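You operate a simulated robot arm through the tools that you are given. There is no shell and no other tool.

Carry out the task below with a simulated robot arm. There is one attempt and no reset: what you move stays moved.

JOB
Set the controls near the desk top. At the end: the heat dial is turned to 4; the white film roll from the desk top stands on top of the white proof card; the gauge switch is set to down; the white gear from the desk top stands where the white film roll stood; the zero knob is turned to turned up; whatever was shut is shut again. Leave all else as you found it, and nothing knocked over.
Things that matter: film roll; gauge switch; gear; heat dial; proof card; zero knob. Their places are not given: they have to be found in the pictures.

The check looks at the end state, three seconds after you hand in, the way a careful person would. Anything else that was tipped, shoved, dropped, spilled or broken makes it a failure.

ROBOT AND FRAMES
A 6-joint arm with a two-finger parallel gripper, fixed in place. Base frame: the origin is at the foot of the arm, x ahead of it, y to its left, z up; the work surface is at about z = 0. Units: cm, rad, N and s.
With the tool pointing down near the work surface it reaches from about 14 to 58 cm from the base axis. Its first joint turns from -1.152 to 1.152 rad. Payload 2.1 kg.
Tool frame: the origin (TCP) lies between the finger pads and is the grasp point; the fingertips stand 3 cm ahead of it; z points along the fingers, y is the line along which they close. The gripper opens to 9.4 cm. The fingers are 2.8 cm wide and 1 cm thick; the gripper's body (5 by 9.6 cm) begins 5.5 cm behind the TCP.
Orientation is told as [roll, pitch, yaw] about the base's x, y, z axes, in that order, counted from this pose: with the fingers straight down and closing along the base's y, the tool's x points along the base's -x, its y along +y and its z along -z.

CONTROLS
- The arm moves only by the tool arm_command. Its argument "plan" is a list of rows, each an object (a shift or turn left out is 0, a gripper value left out holds the last) with "xyz": the shift along the tool's x, y, z in cm, a list of three; "delta_rot": the turn, a rotation vector about the tool's x, y, z in rad, a list of three; "fingers": the opening, from 0 (shut) to 1 (fully open). In form: [{"xyz": [dx, dy, dz], "delta_rot": [ax, ay, az], "fingers": fingers}, ...]. A call has 1 to 20 rows; each row shifts and turns the commanded pose from where the row before left it, along the tool's axes as they then stand. Each row takes 0.2 s and may step no farther than 5 cm and 0.15 rad from the row before; otherwise, or with a gripper value out of range, the whole call is refused. A pose out of reach is approached as far as the arm can. The call stops where the force on the tool passes 40 N (or 10 N more than at its start, if that is more) or the arm is blocked; 0.2 s more then pass. The fingers move at their own pace (about 7.2 cm/s each) and stop on an object; they squeeze with about 39 N. The grip force told is the motor's: it shows also when the fingers shut on nothing. Time passes only in rows, and 0.2 s behind the last, so rows that do not move let the fingers close. It gives the time, the measured TCP pose, the force on the tool (base axes), the opening and the grip force at its end, in the units of the frame above (readings bear some noise), with the torque about the TCP (base axes, N m) and any sound that the robot's microphone picked up, and new pictures: "pictures" is both (left out), scene, wrist or none.
- Cameras (640 x 400 px; columns grow to the right, rows downward): "scene" is fixed at [6.15, -37.23, 49.28]; the picture's right is [0.73, -0.68, 0.00], its down [-0.34, -0.36, -0.87] and it looks along [0.59, 0.63, -0.49] (base axes); focal length 214 px, centre (320, 200). "wrist" rides on the gripper at [7.6, 1.4, -10.2] in the tool frame; the picture's right is [-0.18, 0.98, 0.00], its down [-0.75, -0.14, -0.64] and it looks along [-0.63, -0.12, 0.77] (tool axes); focal length 243 px, centre (320, 200).
- pixel_to_xyz(camera, pixels): for up to 12 pixels [column, row] of the newest picture of that camera ("zoom" is the newest enlarged one), the place [x, y, z] in the base frame of the surface seen there, good to about 0.2 cm. The clock stands still meanwhile.
- close_up(camera, box): a new picture of the part [left, top, right, bottom] of that camera's present view, enlarged. The clock stands still meanwhile.
- sign_off(): hands the job in; it is judged then, once.

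Leave the gripper open and the arm clear of the work at the hand-in unless told otherwise.

The tools are called after "Emit:" as a command line: name --argument value ..., lists and objects as JSON in quotes. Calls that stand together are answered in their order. arm_command: Moves the arm, as the interface text tells. Its arguments: {"type":"object","properties":{"plan":{"type":"array","items":{"type":"object","properties":{"xyz":{"type":"array","items":{"type":"number"}},"delta_rot":{"type":"array","items":{"type":"number"}},"fingers":{"type":"number"}}}},"pictures":{"type":"string","enum":["both","scene","wrist","none"]}},"required":["plan"]} The other tools are called the same way: pixel_to_xyz (camera, pixels) gives the place of the surface under pixels of a picture; close_up (camera, box) takes an enlarged picture of a part of a camera's view; sign_off () hands the job in.

At the start:

```text
clock: 0.0
tcp_pos: [27.98, 5.93, 45.55]
tool_rot: [0.0, 0.0, 0.0]
force: [0.7, 0.4, -0.8]
torque: [0.0, 0.05, 0.01]
grip_width: 9.39
gripper_force: 0.1
```

scene: 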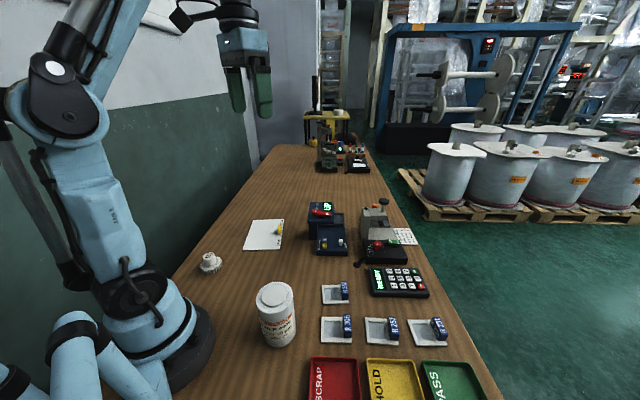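
wrist: 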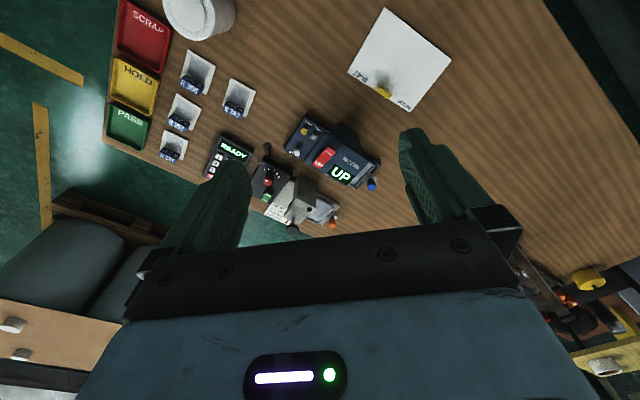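

I see a desk with a white jar (scene 277,315), a white gear-like item (210,262), a white card (264,234), a blue device (328,228), a grey device (383,235) and others. I'll enlarge the scene to identify each of them.

Emit:
close_up --camera "scene" --box '[290, 190, 430, 278]'

Emit:
close_up --camera "scene" --box '[180, 200, 340, 300]'

Emit:
close_up --camera "scene" --box '[290, 100, 400, 180]'

Emit:
close_up --camera "wrist" --box '[240, 80, 400, 240]'

Emit:
close_up --camera "scene" --box '[230, 260, 480, 400]'

```text
4.55 times, centred on (360, 234) of scene
```

zoom: 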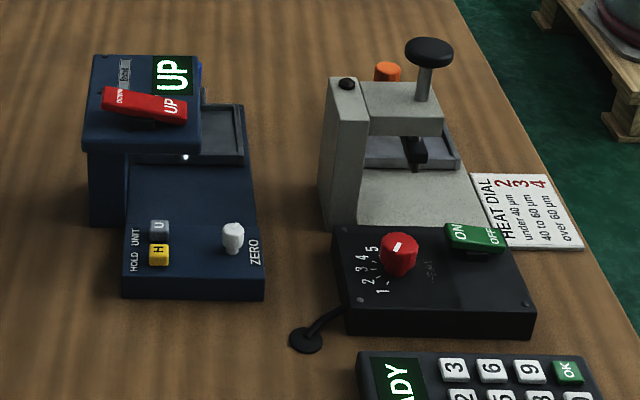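

```text
4.00 times, centred on (260, 250) of scene
```

zoom: 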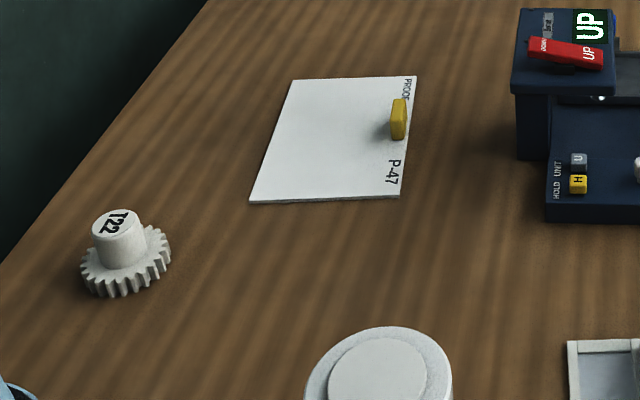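

```text
5.00 times, centred on (345, 140) of scene
```

zoom: 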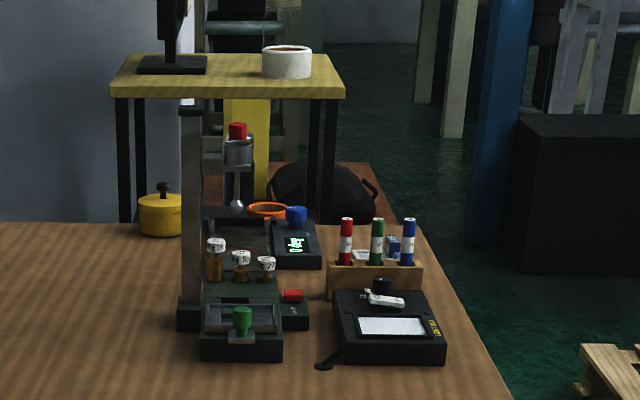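

```text
2.50 times, centred on (320, 160) of wrist
```

zoom: 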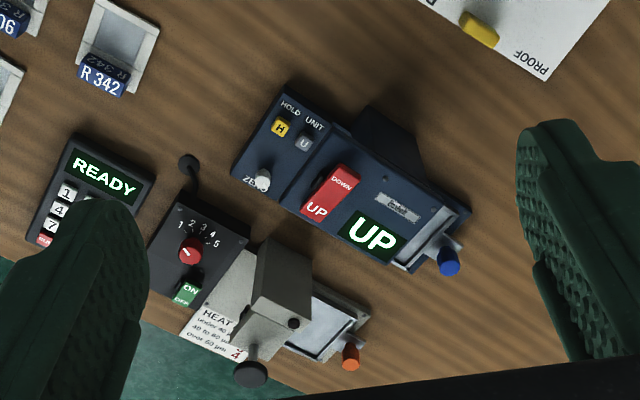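

```text
2.56 times, centred on (355, 330) of scene
```

zoom: 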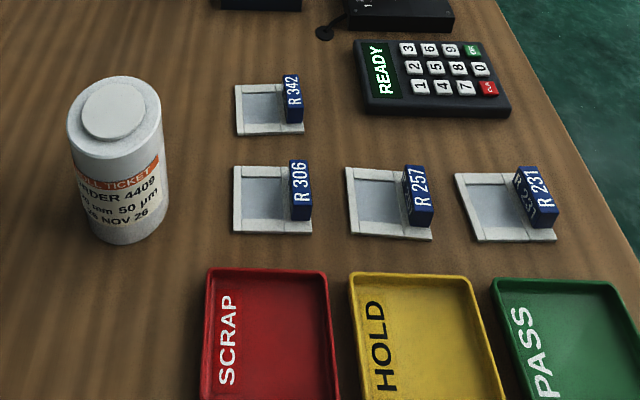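

The white film roll is the cylinder labelled "ROLL TICKET" (277,315). The gear is T22 (210,262) and the proof card is P-47. The gauge switch is the red rocker, the zero knob is white on the blue device, and the heat dial is red on the black box. Next I'll read their 3D places from the scene view.

Emit:
pixel_to_xyz --camera "scene" --pixels '[[275, 290], [277, 284], [258, 290], [295, 290], [262, 335], [293, 335], [279, 346], [209, 256], [210, 268], [205, 273], [222, 262], [201, 266]]'

Emit:
pixel_to_xyz --camera "scene" --pixels '[[253, 220], [283, 220], [280, 248], [243, 249], [264, 234], [280, 229], [311, 254], [347, 253], [341, 242], [313, 211], [330, 212], [321, 212]]'

Emit:
pixel_to_xyz --camera "scene" --pixels '[[377, 246], [370, 264], [408, 264], [365, 240], [394, 242], [360, 265], [372, 252], [341, 238], [330, 205], [382, 203], [363, 215], [309, 204]]'

Emit:
pixel_to_xyz --camera "wrist" --pixels '[[314, 163], [325, 157], [328, 150], [318, 165], [304, 155], [316, 180], [371, 184], [340, 174], [347, 145], [380, 90], [366, 60], [200, 15]]'

```text
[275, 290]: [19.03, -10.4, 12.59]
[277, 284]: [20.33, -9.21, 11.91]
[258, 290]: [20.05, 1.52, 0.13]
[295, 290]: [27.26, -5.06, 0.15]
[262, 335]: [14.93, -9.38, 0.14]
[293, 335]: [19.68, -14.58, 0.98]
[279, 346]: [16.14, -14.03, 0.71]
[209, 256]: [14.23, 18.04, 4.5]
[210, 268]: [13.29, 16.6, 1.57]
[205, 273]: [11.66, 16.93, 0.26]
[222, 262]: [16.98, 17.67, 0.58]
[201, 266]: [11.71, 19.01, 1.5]
```

```text
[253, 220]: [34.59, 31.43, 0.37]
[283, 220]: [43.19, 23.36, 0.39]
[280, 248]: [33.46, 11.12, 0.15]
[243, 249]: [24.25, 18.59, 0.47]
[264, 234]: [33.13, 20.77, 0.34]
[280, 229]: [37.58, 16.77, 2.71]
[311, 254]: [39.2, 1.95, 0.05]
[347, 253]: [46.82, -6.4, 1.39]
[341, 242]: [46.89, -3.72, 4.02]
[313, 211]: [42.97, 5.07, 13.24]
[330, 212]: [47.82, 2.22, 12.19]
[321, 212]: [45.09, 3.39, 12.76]
```

```text
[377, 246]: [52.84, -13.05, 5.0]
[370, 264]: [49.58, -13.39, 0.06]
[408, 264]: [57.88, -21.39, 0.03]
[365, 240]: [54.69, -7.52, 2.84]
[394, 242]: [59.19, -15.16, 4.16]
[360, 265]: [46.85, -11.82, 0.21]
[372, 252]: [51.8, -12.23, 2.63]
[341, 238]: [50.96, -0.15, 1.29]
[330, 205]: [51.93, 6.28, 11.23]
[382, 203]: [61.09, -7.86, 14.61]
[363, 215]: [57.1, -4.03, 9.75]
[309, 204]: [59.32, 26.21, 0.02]
```

```text
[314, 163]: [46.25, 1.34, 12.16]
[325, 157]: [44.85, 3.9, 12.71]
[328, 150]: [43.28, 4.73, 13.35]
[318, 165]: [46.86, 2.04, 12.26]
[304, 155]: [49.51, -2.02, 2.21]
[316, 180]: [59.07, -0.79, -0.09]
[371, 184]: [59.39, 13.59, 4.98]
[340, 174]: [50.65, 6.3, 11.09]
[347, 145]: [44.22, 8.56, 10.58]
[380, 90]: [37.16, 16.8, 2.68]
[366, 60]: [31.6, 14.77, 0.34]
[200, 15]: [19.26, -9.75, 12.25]
```

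Film roll top is near (20,-9.5,12.5), the gear near (14,17.7), and the card centre near (33.5,21). The rocker is near (45,3.5,12.7), the zero knob near (47,-3.7,4) and the heat dial near (52.8,-13,5). I'll move the arm over toward the devices at z≈24 so the wrist camera can see the controls better.

Emit:
arm_command --plan '[{"xyz": [-1.25, -1.5, 2.6]}, {"xyz": [-1.25, -1.5, 2.6]}, {"xyz": [-1.25, -1.5, 2.6]}, {"xyz": [-1.25, -1.5, 2.6]}, {"xyz": [-1.25, -1.5, 2.6]}, {"xyz": [-1.25, -1.5, 2.6]}, {"xyz": [-1.25, -1.5, 2.6]}, {"xyz": [-1.25, -1.5, 2.6]}]' --pictures "both"

```text
clock: 1.8
tcp_pos: [37.98, -6.12, 24.37]
tool_rot: [0.0, 0.0, -0.001]
force: [1.0, -0.5, -0.9]
torque: [0.0, -0.01, 0.03]
grip_width: 9.41
gripper_force: 0.0
```

scene: 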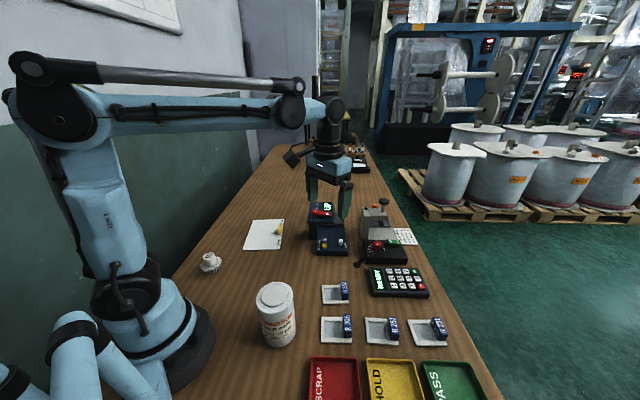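
wrist: 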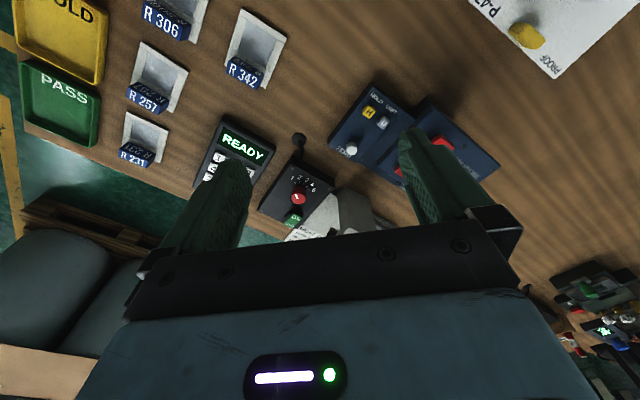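

The dial shows at wrist pixel (298,197), the zero knob at (351,149), and the rocker at (440,140), partly behind a finger. I'll enlarge these areas.

Emit:
close_up --camera "wrist" --box '[255, 150, 345, 240]'

Emit:
close_up --camera "wrist" --box '[325, 75, 505, 190]'

Emit:
close_up --camera "scene" --box '[355, 232, 425, 272]'

Emit:
close_up --camera "scene" --box '[300, 195, 360, 260]'

```text
4.44 times, centred on (300, 195) of wrist
```

zoom: 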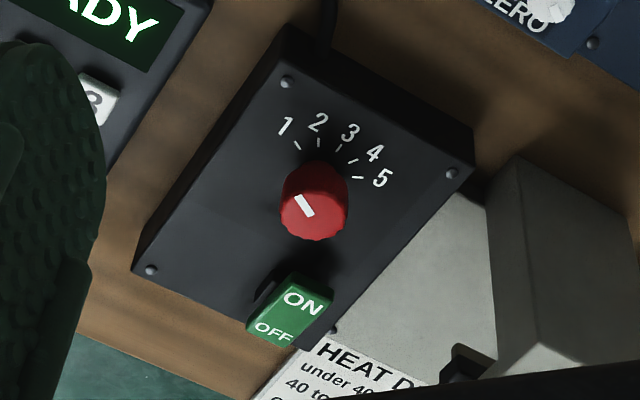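

```text
3.48 times, centred on (415, 132) of wrist
```

zoom: 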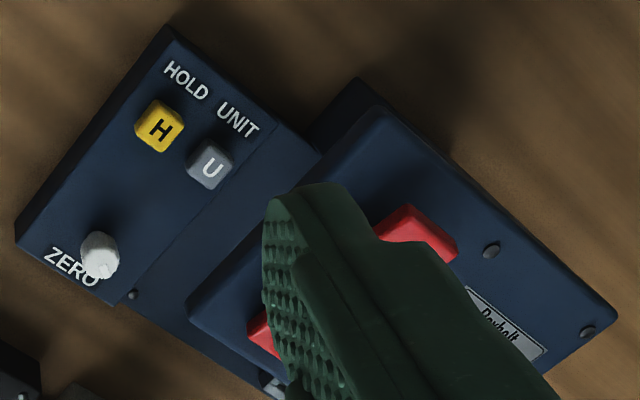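

```text
9.14 times, centred on (390, 252) of scene
```

zoom: 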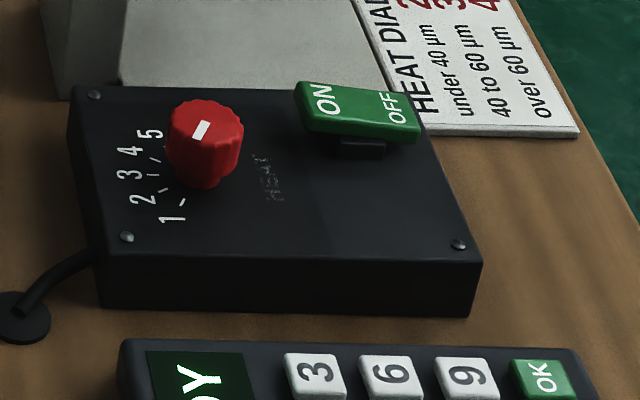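

```text
6.15 times, centred on (330, 228) of scene
```

zoom: 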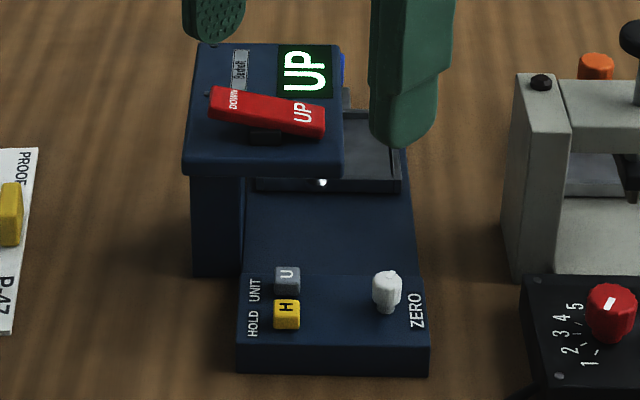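

The UP end of the rocker is pressed, and DOWN at its left end stands raised. The dial pointer looks like it is at 1, with numbers running clockwise. I'll go closer to read the ticks and the zero knob.

Emit:
arm_command --plan '[{"xyz": [-1.0, -1.3, 1.8]}, {"xyz": [-1.0, -1.3, 1.8]}, {"xyz": [-1.0, -1.3, 1.8]}, {"xyz": [-1.0, -1.3, 1.8]}]' --pictures "wrist"

```text
clock: 2.8
tcp_pos: [41.97, -11.32, 17.39]
tool_rot: [0.0, -0.003, -0.001]
force: [0.6, -0.6, -0.1]
torque: [-0.05, 0.01, -0.02]
grip_width: 9.4
gripper_force: 0.1
```

wrist: 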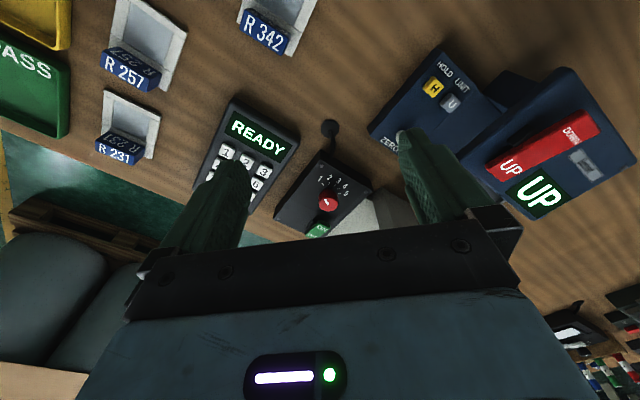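

Emit:
close_up --camera "wrist" --box '[290, 160, 370, 240]'

Emit:
pixel_to_xyz --camera "zoom" --pixels '[[320, 200], [290, 200], [350, 200], [320, 170], [320, 230]]'

```text
5.00 times, centred on (330, 200) of wrist
```

zoom: 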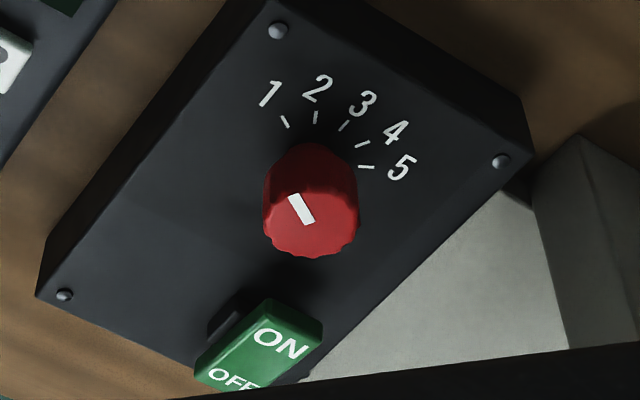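

```text
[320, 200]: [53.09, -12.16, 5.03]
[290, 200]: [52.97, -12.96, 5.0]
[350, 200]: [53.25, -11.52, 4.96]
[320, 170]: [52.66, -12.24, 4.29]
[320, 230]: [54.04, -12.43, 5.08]
```

Now I'll measure the ticks, the pointer ends and the knob's top edges in this enlarged picture.

Emit:
pixel_to_xyz --camera "zoom" --pixels '[[285, 122], [315, 117], [344, 126], [362, 144], [366, 167], [292, 199], [311, 220], [265, 210], [356, 210], [310, 250], [310, 190], [302, 209]]'

Emit:
pixel_to_xyz --camera "zoom" --pixels '[[278, 30], [500, 161], [64, 295], [270, 94], [318, 88], [362, 103], [396, 132], [402, 167], [310, 300], [230, 210], [266, 185], [357, 185]]'

Emit:
close_up --camera "wrist" --box '[360, 50, 480, 160]'

Emit:
close_up --camera "scene" --box '[318, 225, 358, 260]'

```text
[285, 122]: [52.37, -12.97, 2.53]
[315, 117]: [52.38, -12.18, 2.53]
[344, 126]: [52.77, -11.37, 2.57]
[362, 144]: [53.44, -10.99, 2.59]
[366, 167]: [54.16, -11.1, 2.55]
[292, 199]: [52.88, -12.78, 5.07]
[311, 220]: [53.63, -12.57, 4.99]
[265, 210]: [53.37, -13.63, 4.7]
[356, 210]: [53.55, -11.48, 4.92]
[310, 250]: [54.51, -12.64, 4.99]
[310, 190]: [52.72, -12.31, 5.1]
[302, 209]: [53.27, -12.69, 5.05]
```

```text
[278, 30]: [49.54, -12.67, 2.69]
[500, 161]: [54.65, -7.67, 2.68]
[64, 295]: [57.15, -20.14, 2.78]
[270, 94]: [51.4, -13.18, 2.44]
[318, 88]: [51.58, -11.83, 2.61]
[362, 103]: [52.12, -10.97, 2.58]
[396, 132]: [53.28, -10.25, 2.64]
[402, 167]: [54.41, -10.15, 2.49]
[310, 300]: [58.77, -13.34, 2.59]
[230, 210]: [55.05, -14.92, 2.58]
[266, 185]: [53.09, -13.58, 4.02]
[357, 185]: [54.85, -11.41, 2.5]
```

```text
3.64 times, centred on (420, 105) of wrist
```

zoom: 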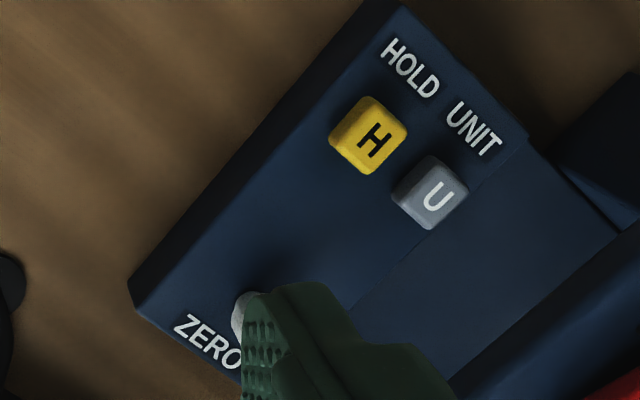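

```text
11.43 times, centred on (338, 242) of scene
```

zoom: 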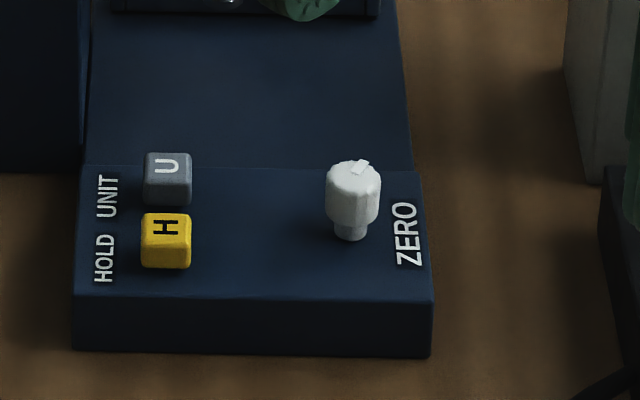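

The dial centre is about (53.7,-12.4) with its top at z≈5.05, and the pointer is at 1. The ticks are about 33° apart clockwise, so 4 needs roughly 99° clockwise. Next I'll look closely at the zero knob, which has a pale pointer on top.

Emit:
arm_command --plan '[{"xyz": [1.8, 2.8, 0.7]}, {"xyz": [1.8, 2.8, 0.7]}, {"xyz": [1.8, 2.8, 0.7]}, {"xyz": [0, 0, 0]}]' --pictures "wrist"

Emit:
close_up --camera "wrist" --box '[290, 160, 370, 240]'

```text
clock: 3.8
tcp_pos: [36.37, -3.19, 15.44]
tool_rot: [0.0, 0.0, 0.0]
force: [-0.2, -0.2, 0.5]
torque: [0.01, 0.03, -0.03]
grip_width: 9.42
gripper_force: 0.0
```

wrist: 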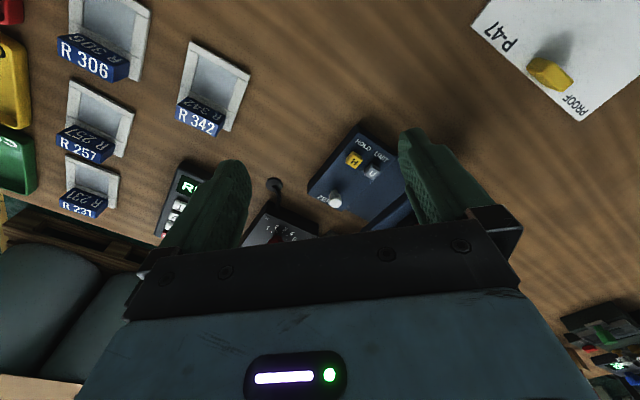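

```text
5.00 times, centred on (330, 200) of wrist
```

zoom: 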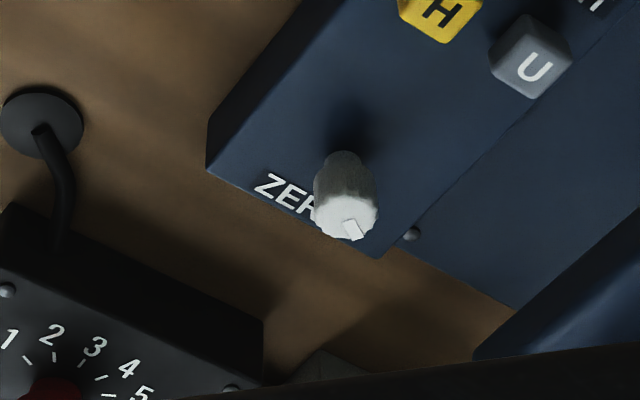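

Emit:
close_up --camera "wrist" --box '[318, 185, 350, 215]'

Emit:
pixel_to_xyz --camera "zoom" --pixels '[[320, 200], [250, 200], [390, 200], [320, 130], [320, 270], [370, 260], [350, 240]]'

Emit:
pixel_to_xyz --camera "wrist" --pixels '[[335, 199], [310, 192], [380, 170], [330, 192], [365, 206], [308, 195], [354, 160], [371, 172]]'

```text
13.33 times, centred on (334, 200) of wrist
```

zoom: 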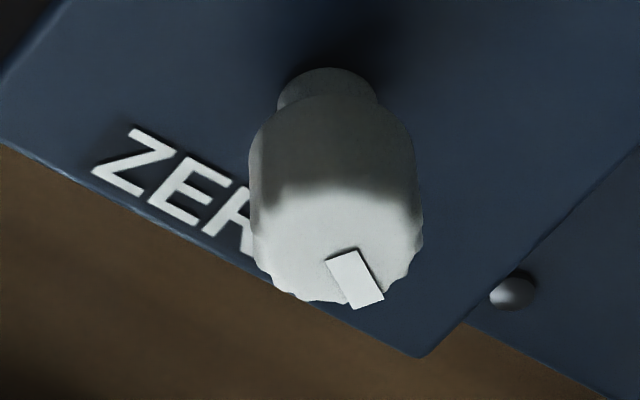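

```text
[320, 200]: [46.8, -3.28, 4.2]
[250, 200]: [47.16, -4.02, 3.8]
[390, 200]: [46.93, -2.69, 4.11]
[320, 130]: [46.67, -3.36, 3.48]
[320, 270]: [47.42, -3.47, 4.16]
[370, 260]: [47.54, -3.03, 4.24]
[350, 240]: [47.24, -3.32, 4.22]
```

```text
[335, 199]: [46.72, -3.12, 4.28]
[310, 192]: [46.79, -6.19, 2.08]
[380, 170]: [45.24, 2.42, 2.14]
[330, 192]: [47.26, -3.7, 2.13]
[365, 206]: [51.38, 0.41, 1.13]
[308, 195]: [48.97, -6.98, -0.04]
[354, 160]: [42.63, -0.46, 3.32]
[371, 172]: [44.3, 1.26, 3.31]
```

The zero knob centre is about (47.1,-3.35), its top is at z 4.2, the panel is at 2.1, and its pointer is along +x. The gauge head overhangs nearby, so I need the geometry of the head and press before going down. I'll measure that in the scene view.

Emit:
close_up --camera "scene" --box '[300, 190, 420, 270]'

Emit:
pixel_to_xyz --camera "zoom" --pixels '[[45, 175], [172, 170], [170, 120], [45, 120], [60, 80], [170, 80], [75, 100], [155, 118], [120, 108], [40, 195], [180, 195], [190, 110]]'

```text
5.00 times, centred on (360, 230) of scene
```

zoom: 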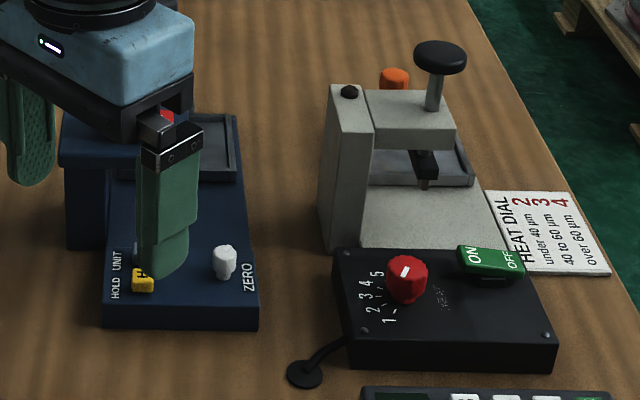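

```text
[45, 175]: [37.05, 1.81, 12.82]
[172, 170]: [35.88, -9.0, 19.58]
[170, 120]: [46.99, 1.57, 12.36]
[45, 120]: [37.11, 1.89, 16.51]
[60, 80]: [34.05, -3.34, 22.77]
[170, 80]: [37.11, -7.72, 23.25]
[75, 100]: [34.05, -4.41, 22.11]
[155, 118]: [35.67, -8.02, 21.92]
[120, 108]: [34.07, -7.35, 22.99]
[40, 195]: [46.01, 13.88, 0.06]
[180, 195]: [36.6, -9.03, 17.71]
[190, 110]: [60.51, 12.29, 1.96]
```

The gripper blocks the view, so I'll pull it back and up to measure with a clear scene.

Emit:
arm_command --plan '[{"xyz": [0, 0, -4]}, {"xyz": [2, 1.5, -4]}, {"xyz": [2, 1.5, -4]}, {"xyz": [2, 1.5, -4]}, {"xyz": [2, 1.5, -4]}, {"xyz": [1, 2, -2]}, {"xyz": [0, 0, 0]}]' --pictures "both"

Emit:
close_up --camera "scene" --box '[300, 190, 420, 270]'

Emit:
pixel_to_xyz --camera "zoom" --pixels '[[60, 153], [165, 150], [168, 88], [75, 75], [165, 75], [62, 160], [75, 95], [150, 115], [145, 105], [85, 100], [80, 105], [110, 110]]'

Emit:
pixel_to_xyz --camera "zoom" --pixels '[[335, 90], [365, 98], [440, 55], [395, 95], [440, 130], [370, 130], [330, 240], [470, 255], [515, 270], [490, 245], [460, 250], [400, 270]]'

```text
clock: 5.4
tcp_pos: [27.6, 4.97, 37.5]
tool_rot: [0.001, 0.0, 0.0]
force: [0.1, -0.3, 0.1]
torque: [0.02, -0.02, 0.03]
grip_width: 9.39
gripper_force: 0.0
```

scene: 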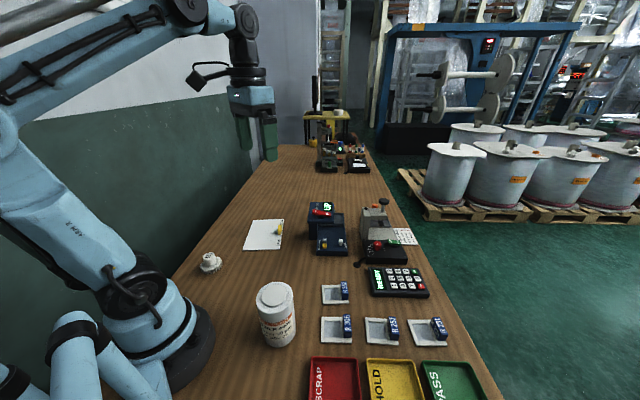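
wrist: 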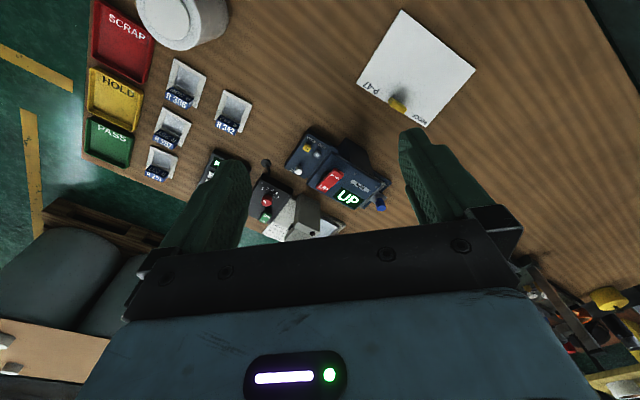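

```text
5.00 times, centred on (360, 230) of scene
```

zoom: 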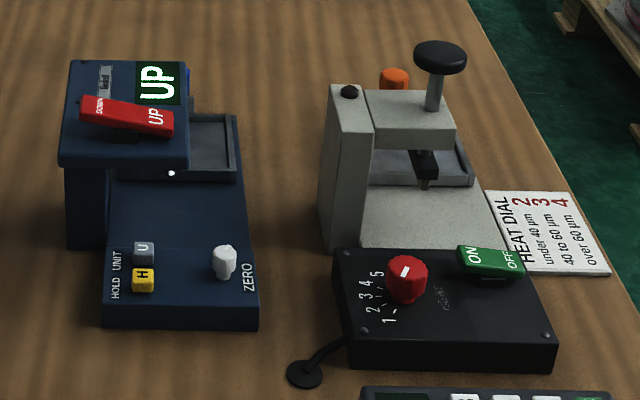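

```text
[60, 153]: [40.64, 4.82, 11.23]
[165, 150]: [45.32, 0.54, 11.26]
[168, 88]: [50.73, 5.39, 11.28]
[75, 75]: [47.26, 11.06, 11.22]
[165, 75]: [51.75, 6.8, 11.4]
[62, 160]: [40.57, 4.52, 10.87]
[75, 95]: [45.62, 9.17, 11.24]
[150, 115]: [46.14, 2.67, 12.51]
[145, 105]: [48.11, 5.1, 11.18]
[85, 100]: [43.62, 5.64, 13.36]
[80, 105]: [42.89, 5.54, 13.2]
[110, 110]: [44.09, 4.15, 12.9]
```

```text
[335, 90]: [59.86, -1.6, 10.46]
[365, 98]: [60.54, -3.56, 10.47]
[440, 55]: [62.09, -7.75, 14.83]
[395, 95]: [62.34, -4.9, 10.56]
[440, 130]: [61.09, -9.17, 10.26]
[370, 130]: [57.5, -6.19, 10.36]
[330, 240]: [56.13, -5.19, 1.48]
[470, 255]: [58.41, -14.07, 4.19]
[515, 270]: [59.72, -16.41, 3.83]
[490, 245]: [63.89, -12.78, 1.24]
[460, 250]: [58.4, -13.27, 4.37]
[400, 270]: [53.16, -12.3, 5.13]
```

The head's top is at z≈11.25 with its front-right corner about 3 cm from the zero knob on the +y side, so I'll approach the knob with the fingers closing along x (yaw +90°). First I'll go above the knob at z 20, turn, and half-close the fingers.

Emit:
arm_command --plan '[{"xyz": [-2.167, -0.924, 1.944], "fingers": 0.34}, {"xyz": [-2.167, -0.924, 1.944]}, {"xyz": [-2.167, -0.924, 1.944]}, {"xyz": [-2.167, -0.924, 1.944]}, {"xyz": [-2.167, -0.924, 1.944]}, {"xyz": [-2.167, -0.924, 1.944]}, {"xyz": [-2.167, -0.924, 1.944]}, {"xyz": [-2.167, -0.924, 1.944]}, {"xyz": [-2.167, -0.924, 1.944]}, {"delta_rot": [0, 0, -0.1428]}, {"delta_rot": [0, 0, -0.1428]}, {"delta_rot": [0, 0, -0.1428]}, {"delta_rot": [0, 0, -0.1428]}, {"delta_rot": [0, 0, -0.1428]}, {"delta_rot": [0, 0, -0.1428]}, {"delta_rot": [0, 0, -0.1428]}, {"delta_rot": [0, 0, -0.1428]}, {"delta_rot": [0, 0, -0.1428]}, {"delta_rot": [0, 0, -0.1428]}]' --pictures "both"

```text
clock: 9.4
tcp_pos: [47.04, -3.09, 20.02]
tool_rot: [0.0, -0.001, 1.429]
force: [0.1, -0.1, -0.9]
torque: [-0.06, 0.0, -0.01]
grip_width: 3.22
gripper_force: 0.1
```

scene: 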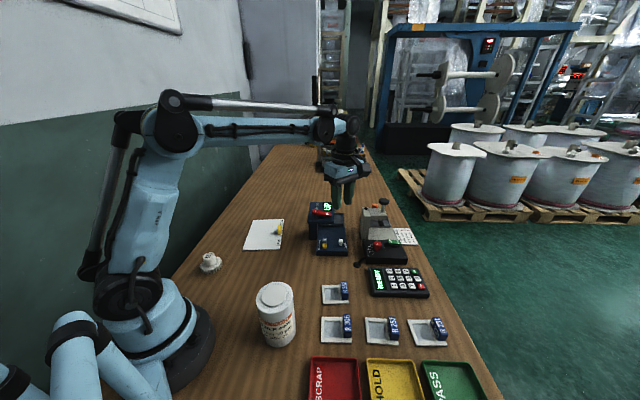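
wrist: 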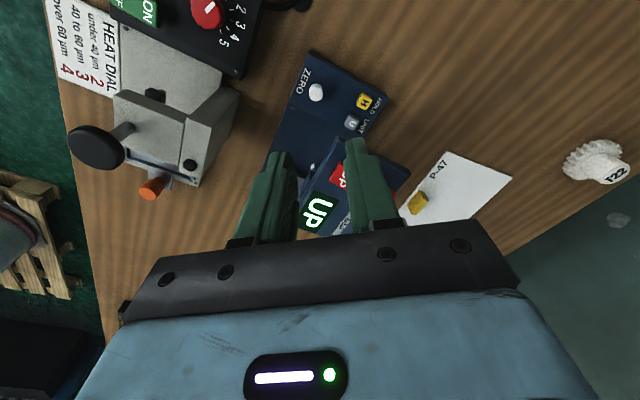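

The knob is visible at wrist pixel (317,92). I'll refine its centre and pointer from this angle.

Emit:
close_up --camera "wrist" --box '[290, 60, 350, 120]'

Emit:
pixel_to_xyz --camera "zoom" --pixels '[[320, 200], [280, 200], [240, 200], [360, 200], [300, 160], [300, 240], [290, 180], [300, 220], [420, 160], [200, 200], [300, 260], [260, 210]]'

```text
6.67 times, centred on (320, 90) of wrist
```

zoom: 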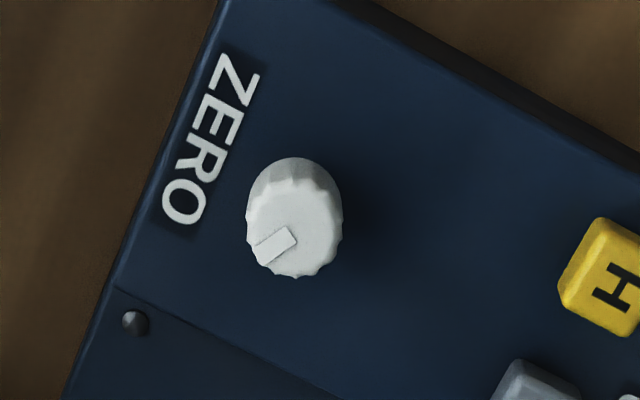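

```text
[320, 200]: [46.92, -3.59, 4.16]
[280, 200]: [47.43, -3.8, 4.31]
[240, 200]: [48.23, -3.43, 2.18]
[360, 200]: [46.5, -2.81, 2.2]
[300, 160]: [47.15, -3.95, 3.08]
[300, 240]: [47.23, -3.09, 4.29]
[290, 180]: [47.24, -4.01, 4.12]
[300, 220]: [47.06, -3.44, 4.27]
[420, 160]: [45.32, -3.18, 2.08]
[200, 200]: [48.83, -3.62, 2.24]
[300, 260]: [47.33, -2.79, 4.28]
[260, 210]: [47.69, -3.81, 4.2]
```

The knob centre is about (47.2,-3.35) with its top at z 4.25. I'll descend to z 9 first and check clearance to the gauge head.

Emit:
arm_command --plan '[{"xyz": [0.235, -0.195, 3]}, {"xyz": [0, 0, 3]}, {"xyz": [0, 0, 3]}, {"xyz": [0, 0, 2]}, {"xyz": [0, 0, 0]}]' --pictures "both"

Emit:
close_up --camera "scene" --box '[300, 170, 420, 260]'

```text
clock: 10.6
tcp_pos: [47.11, -3.46, 9.21]
tool_rot: [0.0, 0.001, 1.427]
force: [0.4, 0.7, 0.3]
torque: [-0.02, -0.04, 0.01]
grip_width: 3.23
gripper_force: 0.1
```

scene: 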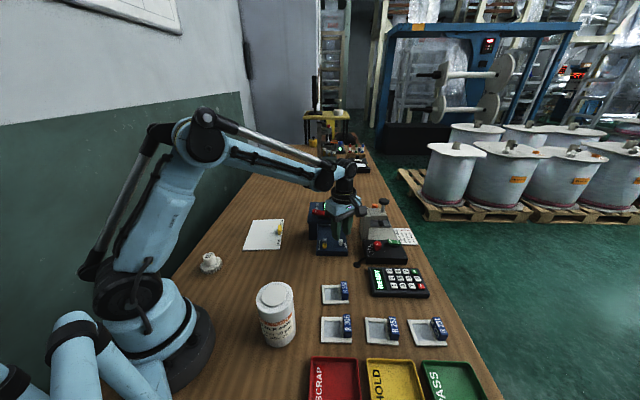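
wrist: 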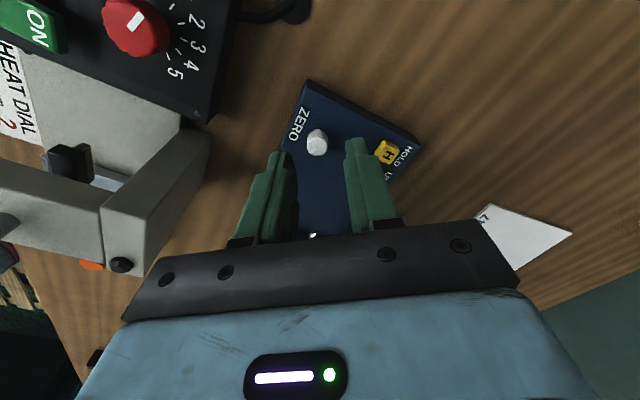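

```text
4.44 times, centred on (360, 215) of scene
```

zoom: 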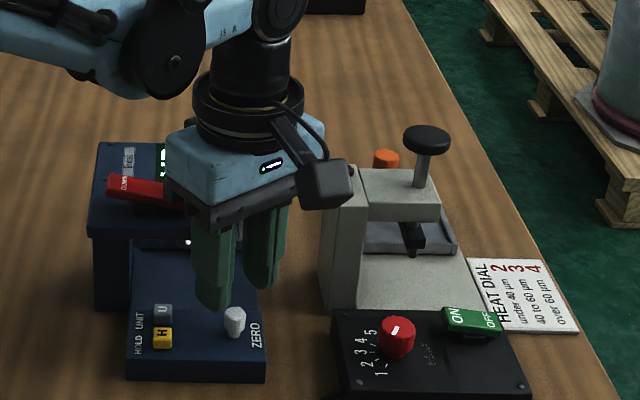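

The fingers straddle the knob, and the body is clear of the head and press. I'll descend to TCP z≈6.1 and close on the knob.

Emit:
arm_command --plan '[{"xyz": [-0.1, -0.05, 1.2]}, {"xyz": [0, 0, 1.2]}, {"xyz": [0, 0, 0.75]}, {"xyz": [0, 0, 0]}, {"fingers": 0.05}, {"fingers": 0.05}, {"fingers": 0.05}]' --pictures "both"

Emit:
close_up --camera "scene" --box '[300, 170, 420, 260]'

```text
clock: 11.4
tcp_pos: [47.17, -3.32, 6.24]
tool_rot: [0.001, -0.006, 1.427]
force: [0.2, -0.5, 17.4]
torque: [0.92, 0.17, 0.0]
grip_width: 3.21
gripper_force: 0.1
stopped in row 4: the force on the tool passed its limit at 51 N (the readings are from after the stop); the commanded pose is now the measured one
```

scene: 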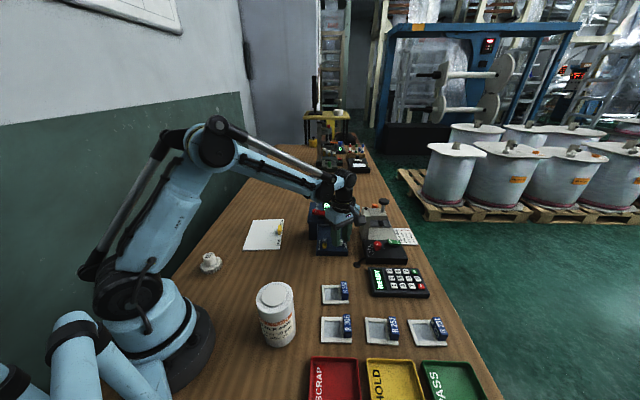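
wrist: 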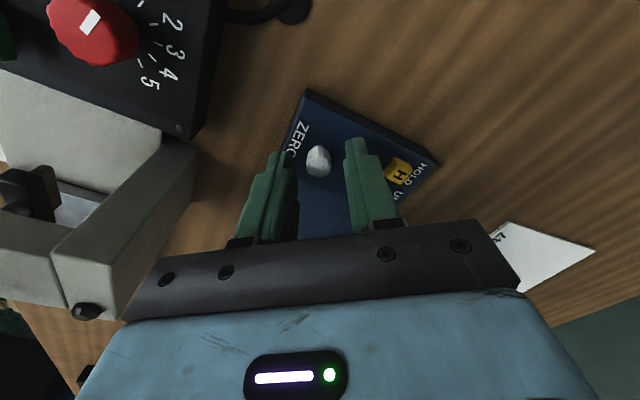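

```text
4.44 times, centred on (360, 215) of scene
```

zoom: 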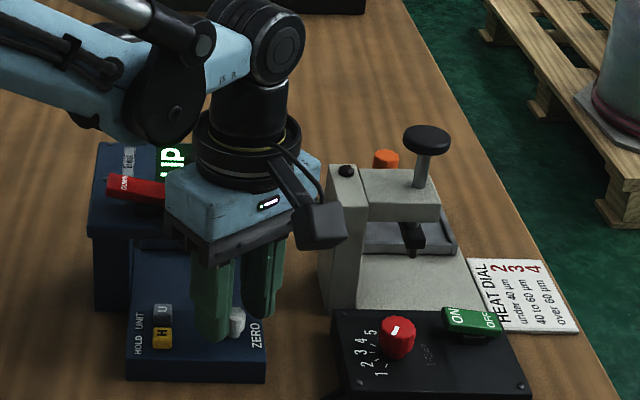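

The stop came from the gripper body touching the rocker's UP end (already pressed), about 5 cm toward +y. I'll back up 2 cm, lean the body 20° away from the gauge head, and look again before going back down.

Emit:
arm_command --plan '[{"xyz": [0, 0, -1]}, {"xyz": [0, 0, -1.2]}, {"delta_rot": [0, -0.117, 0]}, {"delta_rot": [0, -0.117, 0]}, {"delta_rot": [0, -0.117, 0]}, {"xyz": [0.5, 0, 0]}, {"xyz": [0, 0, 0]}]' --pictures "both"

Emit:
close_up --camera "scene" --box '[300, 170, 420, 260]'

```text
clock: 13.0
tcp_pos: [47.18, -3.7, 8.13]
tool_rot: [0.001, -0.356, 1.427]
force: [0.1, 0.0, 0.1]
torque: [-0.02, -0.01, -0.01]
grip_width: 3.19
gripper_force: 0.0
```

scene: 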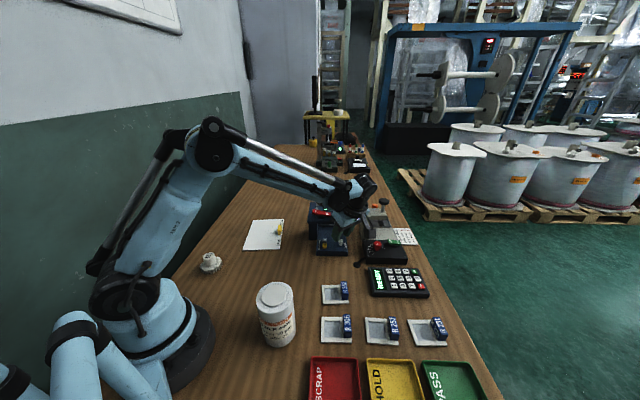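
wrist: 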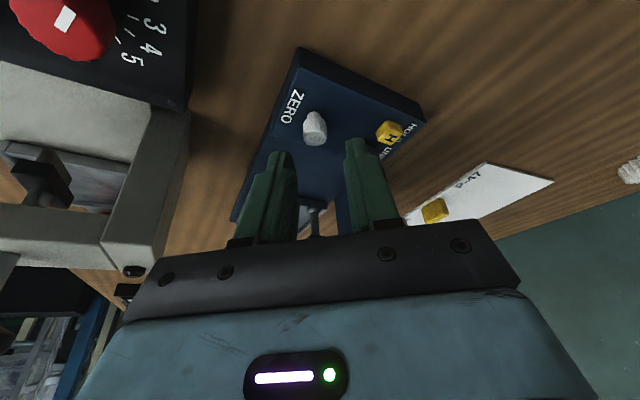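

```text
4.44 times, centred on (360, 215) of scene
```

zoom: 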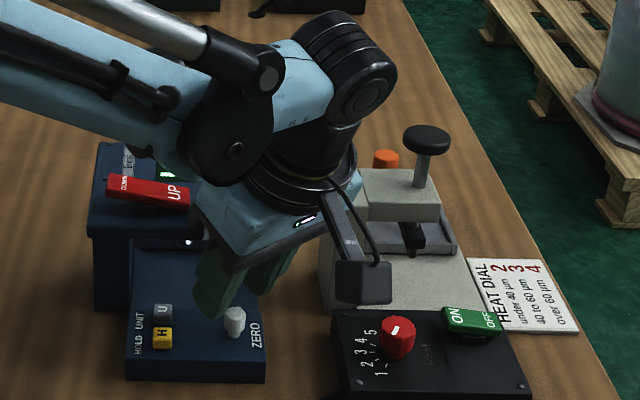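

Tilt is in (-0.356 rad), and the body is now well clear of the rocker. I'll descend along the knob to TCP z≈5.8 and close.

Emit:
arm_command --plan '[{"xyz": [0.375, 0.01, 0.69]}, {"xyz": [0.375, 0.01, 0.69]}, {"xyz": [0.376, 0.01, 0.69]}, {"xyz": [0, 0, 0]}]' --pictures "both"

Emit:
close_up --camera "scene" --box '[300, 180, 400, 260]'

Emit:
close_up --camera "wrist" --box '[230, 90, 410, 250]'

```text
clock: 14.0
tcp_pos: [47.29, -3.86, 5.76]
tool_rot: [0.002, -0.354, 1.426]
force: [0.5, -0.8, 1.0]
torque: [0.0, 0.0, -0.01]
grip_width: 3.2
gripper_force: 0.1
```

scene: 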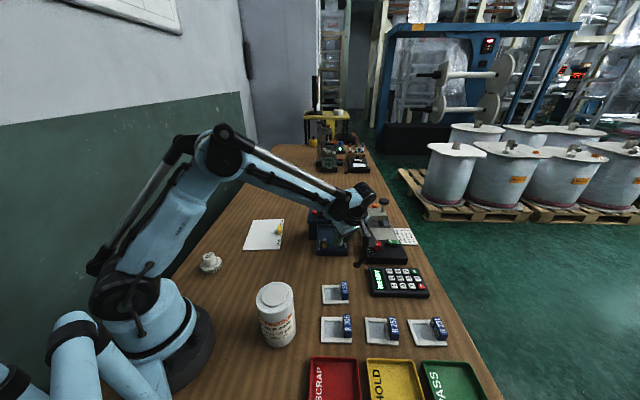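
wrist: 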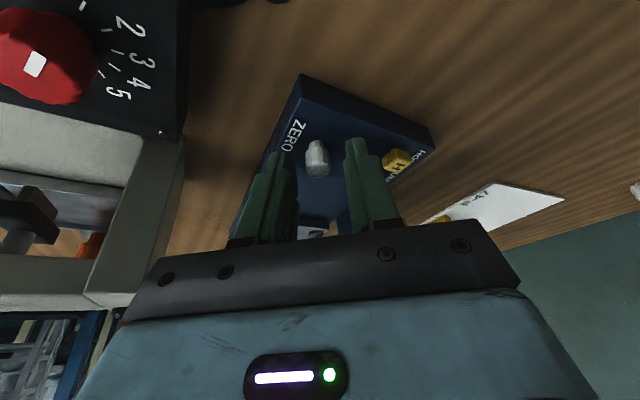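

```text
5.00 times, centred on (350, 220) of scene
```

zoom: 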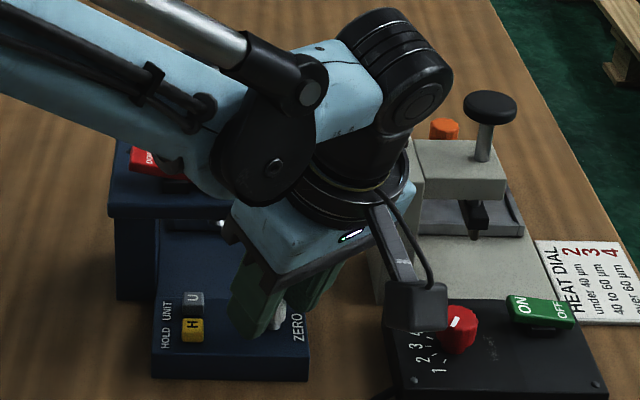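

```text
2.50 times, centred on (320, 170) of wrist
```

zoom: 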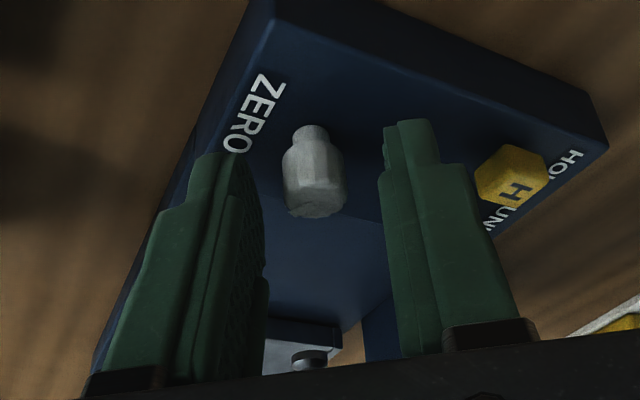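

The fingers straddle the knob with no contact force. Closing on it now.

Emit:
arm_command --plan '[{"fingers": 0.0}, {"fingers": 0.0}, {"fingers": 0.0}]' --pictures "wrist"

Emit:
close_up --camera "wrist" --box '[230, 90, 410, 250]'

```text
clock: 14.8
tcp_pos: [47.38, -3.81, 5.74]
tool_rot: [-0.003, -0.354, 1.427]
force: [15.4, -0.8, -5.9]
torque: [0.0, -0.41, -0.09]
grip_width: 1.41
gripper_force: 45.2
```

wrist: 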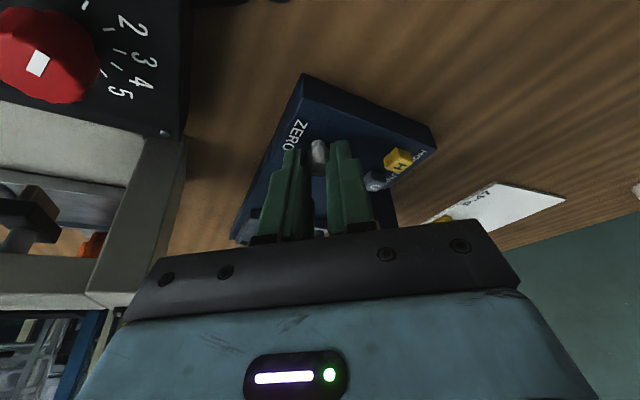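

```text
2.50 times, centred on (320, 170) of wrist
```

zoom: 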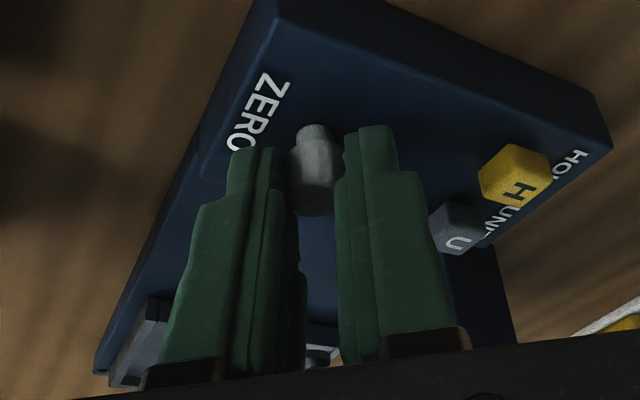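

Gripped at 1.41 cm, with a slight side load (+15 N in x), so I'll relax that and try a small clockwise turn about the vertical (0.3 rad). The torque will show whether the knob moves or is at a stop.

Emit:
arm_command --plan '[{"xyz": [0, -0.25, 0]}, {"xyz": [0, 0.05, 0], "delta_rot": [0.0343, 0, 0.0939]}, {"xyz": [0, 0.05, 0], "delta_rot": [0.0343, 0, 0.0939]}, {"xyz": [0, 0.05, 0], "delta_rot": [0.0343, 0, 0.0939]}]' --pictures "both"

Emit:
close_up --camera "wrist" --box '[230, 90, 410, 250]'

```text
clock: 15.8
tcp_pos: [47.14, -3.85, 5.75]
tool_rot: [0.006, -0.357, 1.126]
force: [-9.1, 21.2, 7.2]
torque: [0.46, 0.34, 0.12]
grip_width: 1.47
gripper_force: 45.3
```

scene: 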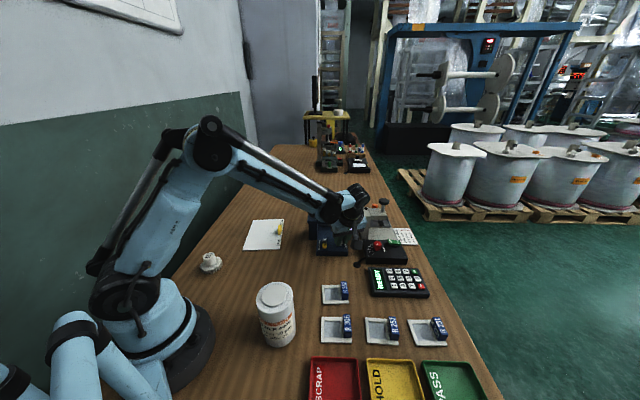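
wrist: 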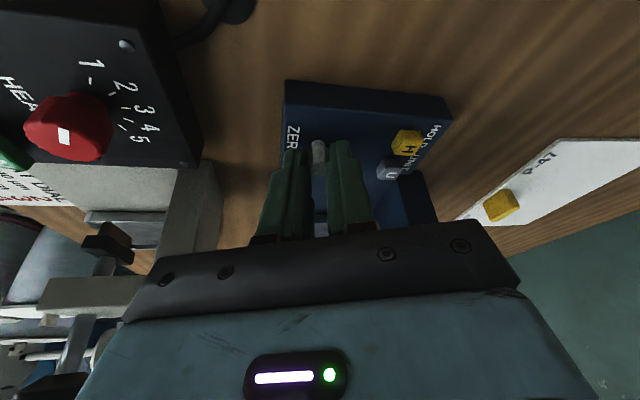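

```text
2.50 times, centred on (320, 170) of wrist
```

zoom: 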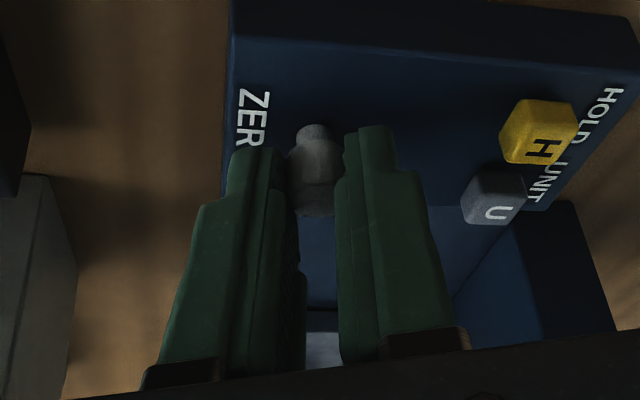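

The tool turned 0.3 rad clockwise with low resisting torque, but I can't tell whether the knob followed. I'll release, back off, level the tool and look at the pointer.

Emit:
arm_command --plan '[{"fingers": 0.36}, {"fingers": 0.36}, {"xyz": [0, 0, -1.5]}, {"xyz": [0, 0, -2]}, {"xyz": [0, 0, -2]}, {"delta_rot": [0, 0.117, 0]}, {"delta_rot": [0, 0.117, 0]}, {"delta_rot": [0, 0.117, 0]}, {"xyz": [0, 0, -3]}, {"xyz": [0, 0, 0]}]' --pictures "wrist"

Emit:
close_up --camera "wrist" --box '[290, 90, 350, 150]'

```text
clock: 18.0
tcp_pos: [46.37, -5.64, 13.92]
tool_rot: [0.002, -0.003, 1.127]
force: [0.3, 0.3, 0.4]
torque: [0.01, 0.01, -0.01]
grip_width: 3.39
gripper_force: 0.0
```

wrist: 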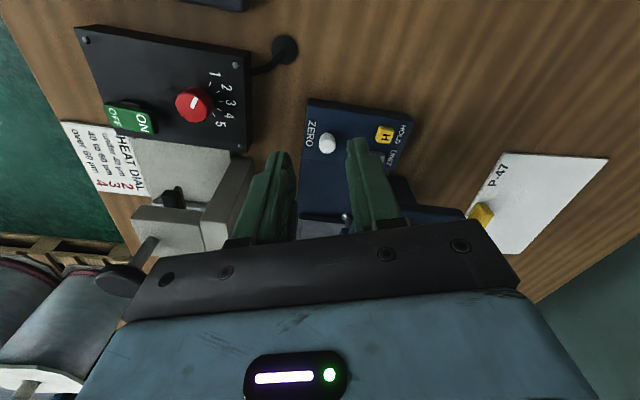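

```text
6.67 times, centred on (320, 120) of wrist
```

zoom: 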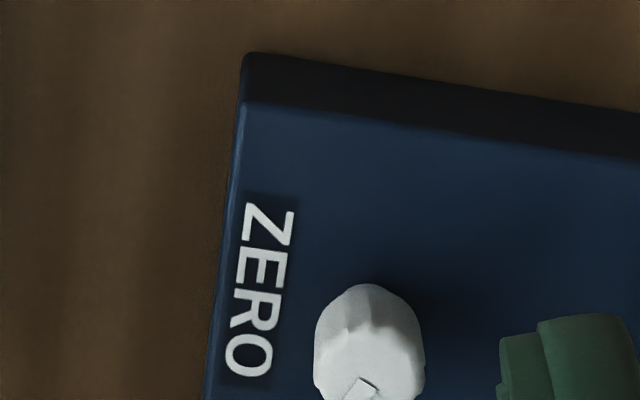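

Emit:
close_up --camera "wrist" --box '[300, 115, 350, 165]'

Emit:
close_up --camera "scene" --box '[318, 225, 358, 260]'

```text
8.00 times, centred on (325, 140) of wrist
```

zoom: 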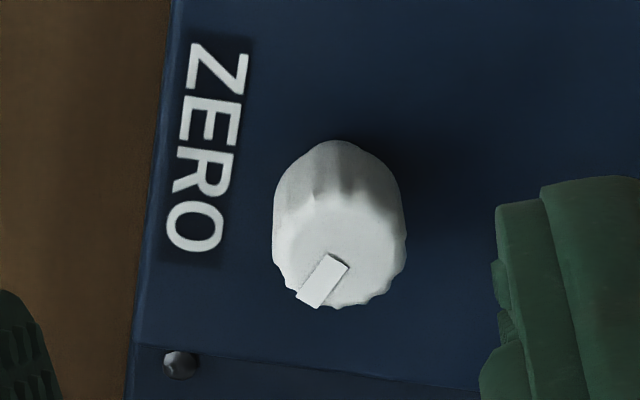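

```text
11.43 times, centred on (338, 242) of scene
```

zoom: 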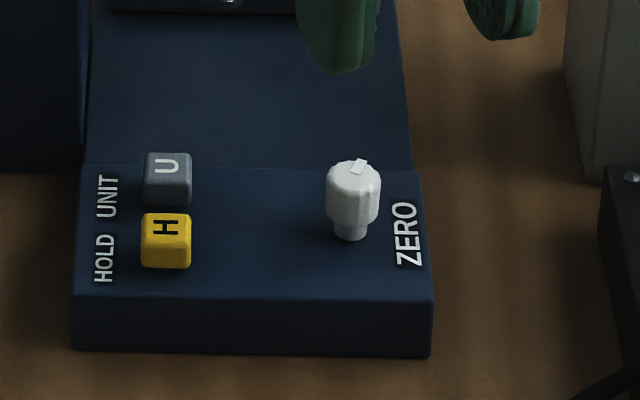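

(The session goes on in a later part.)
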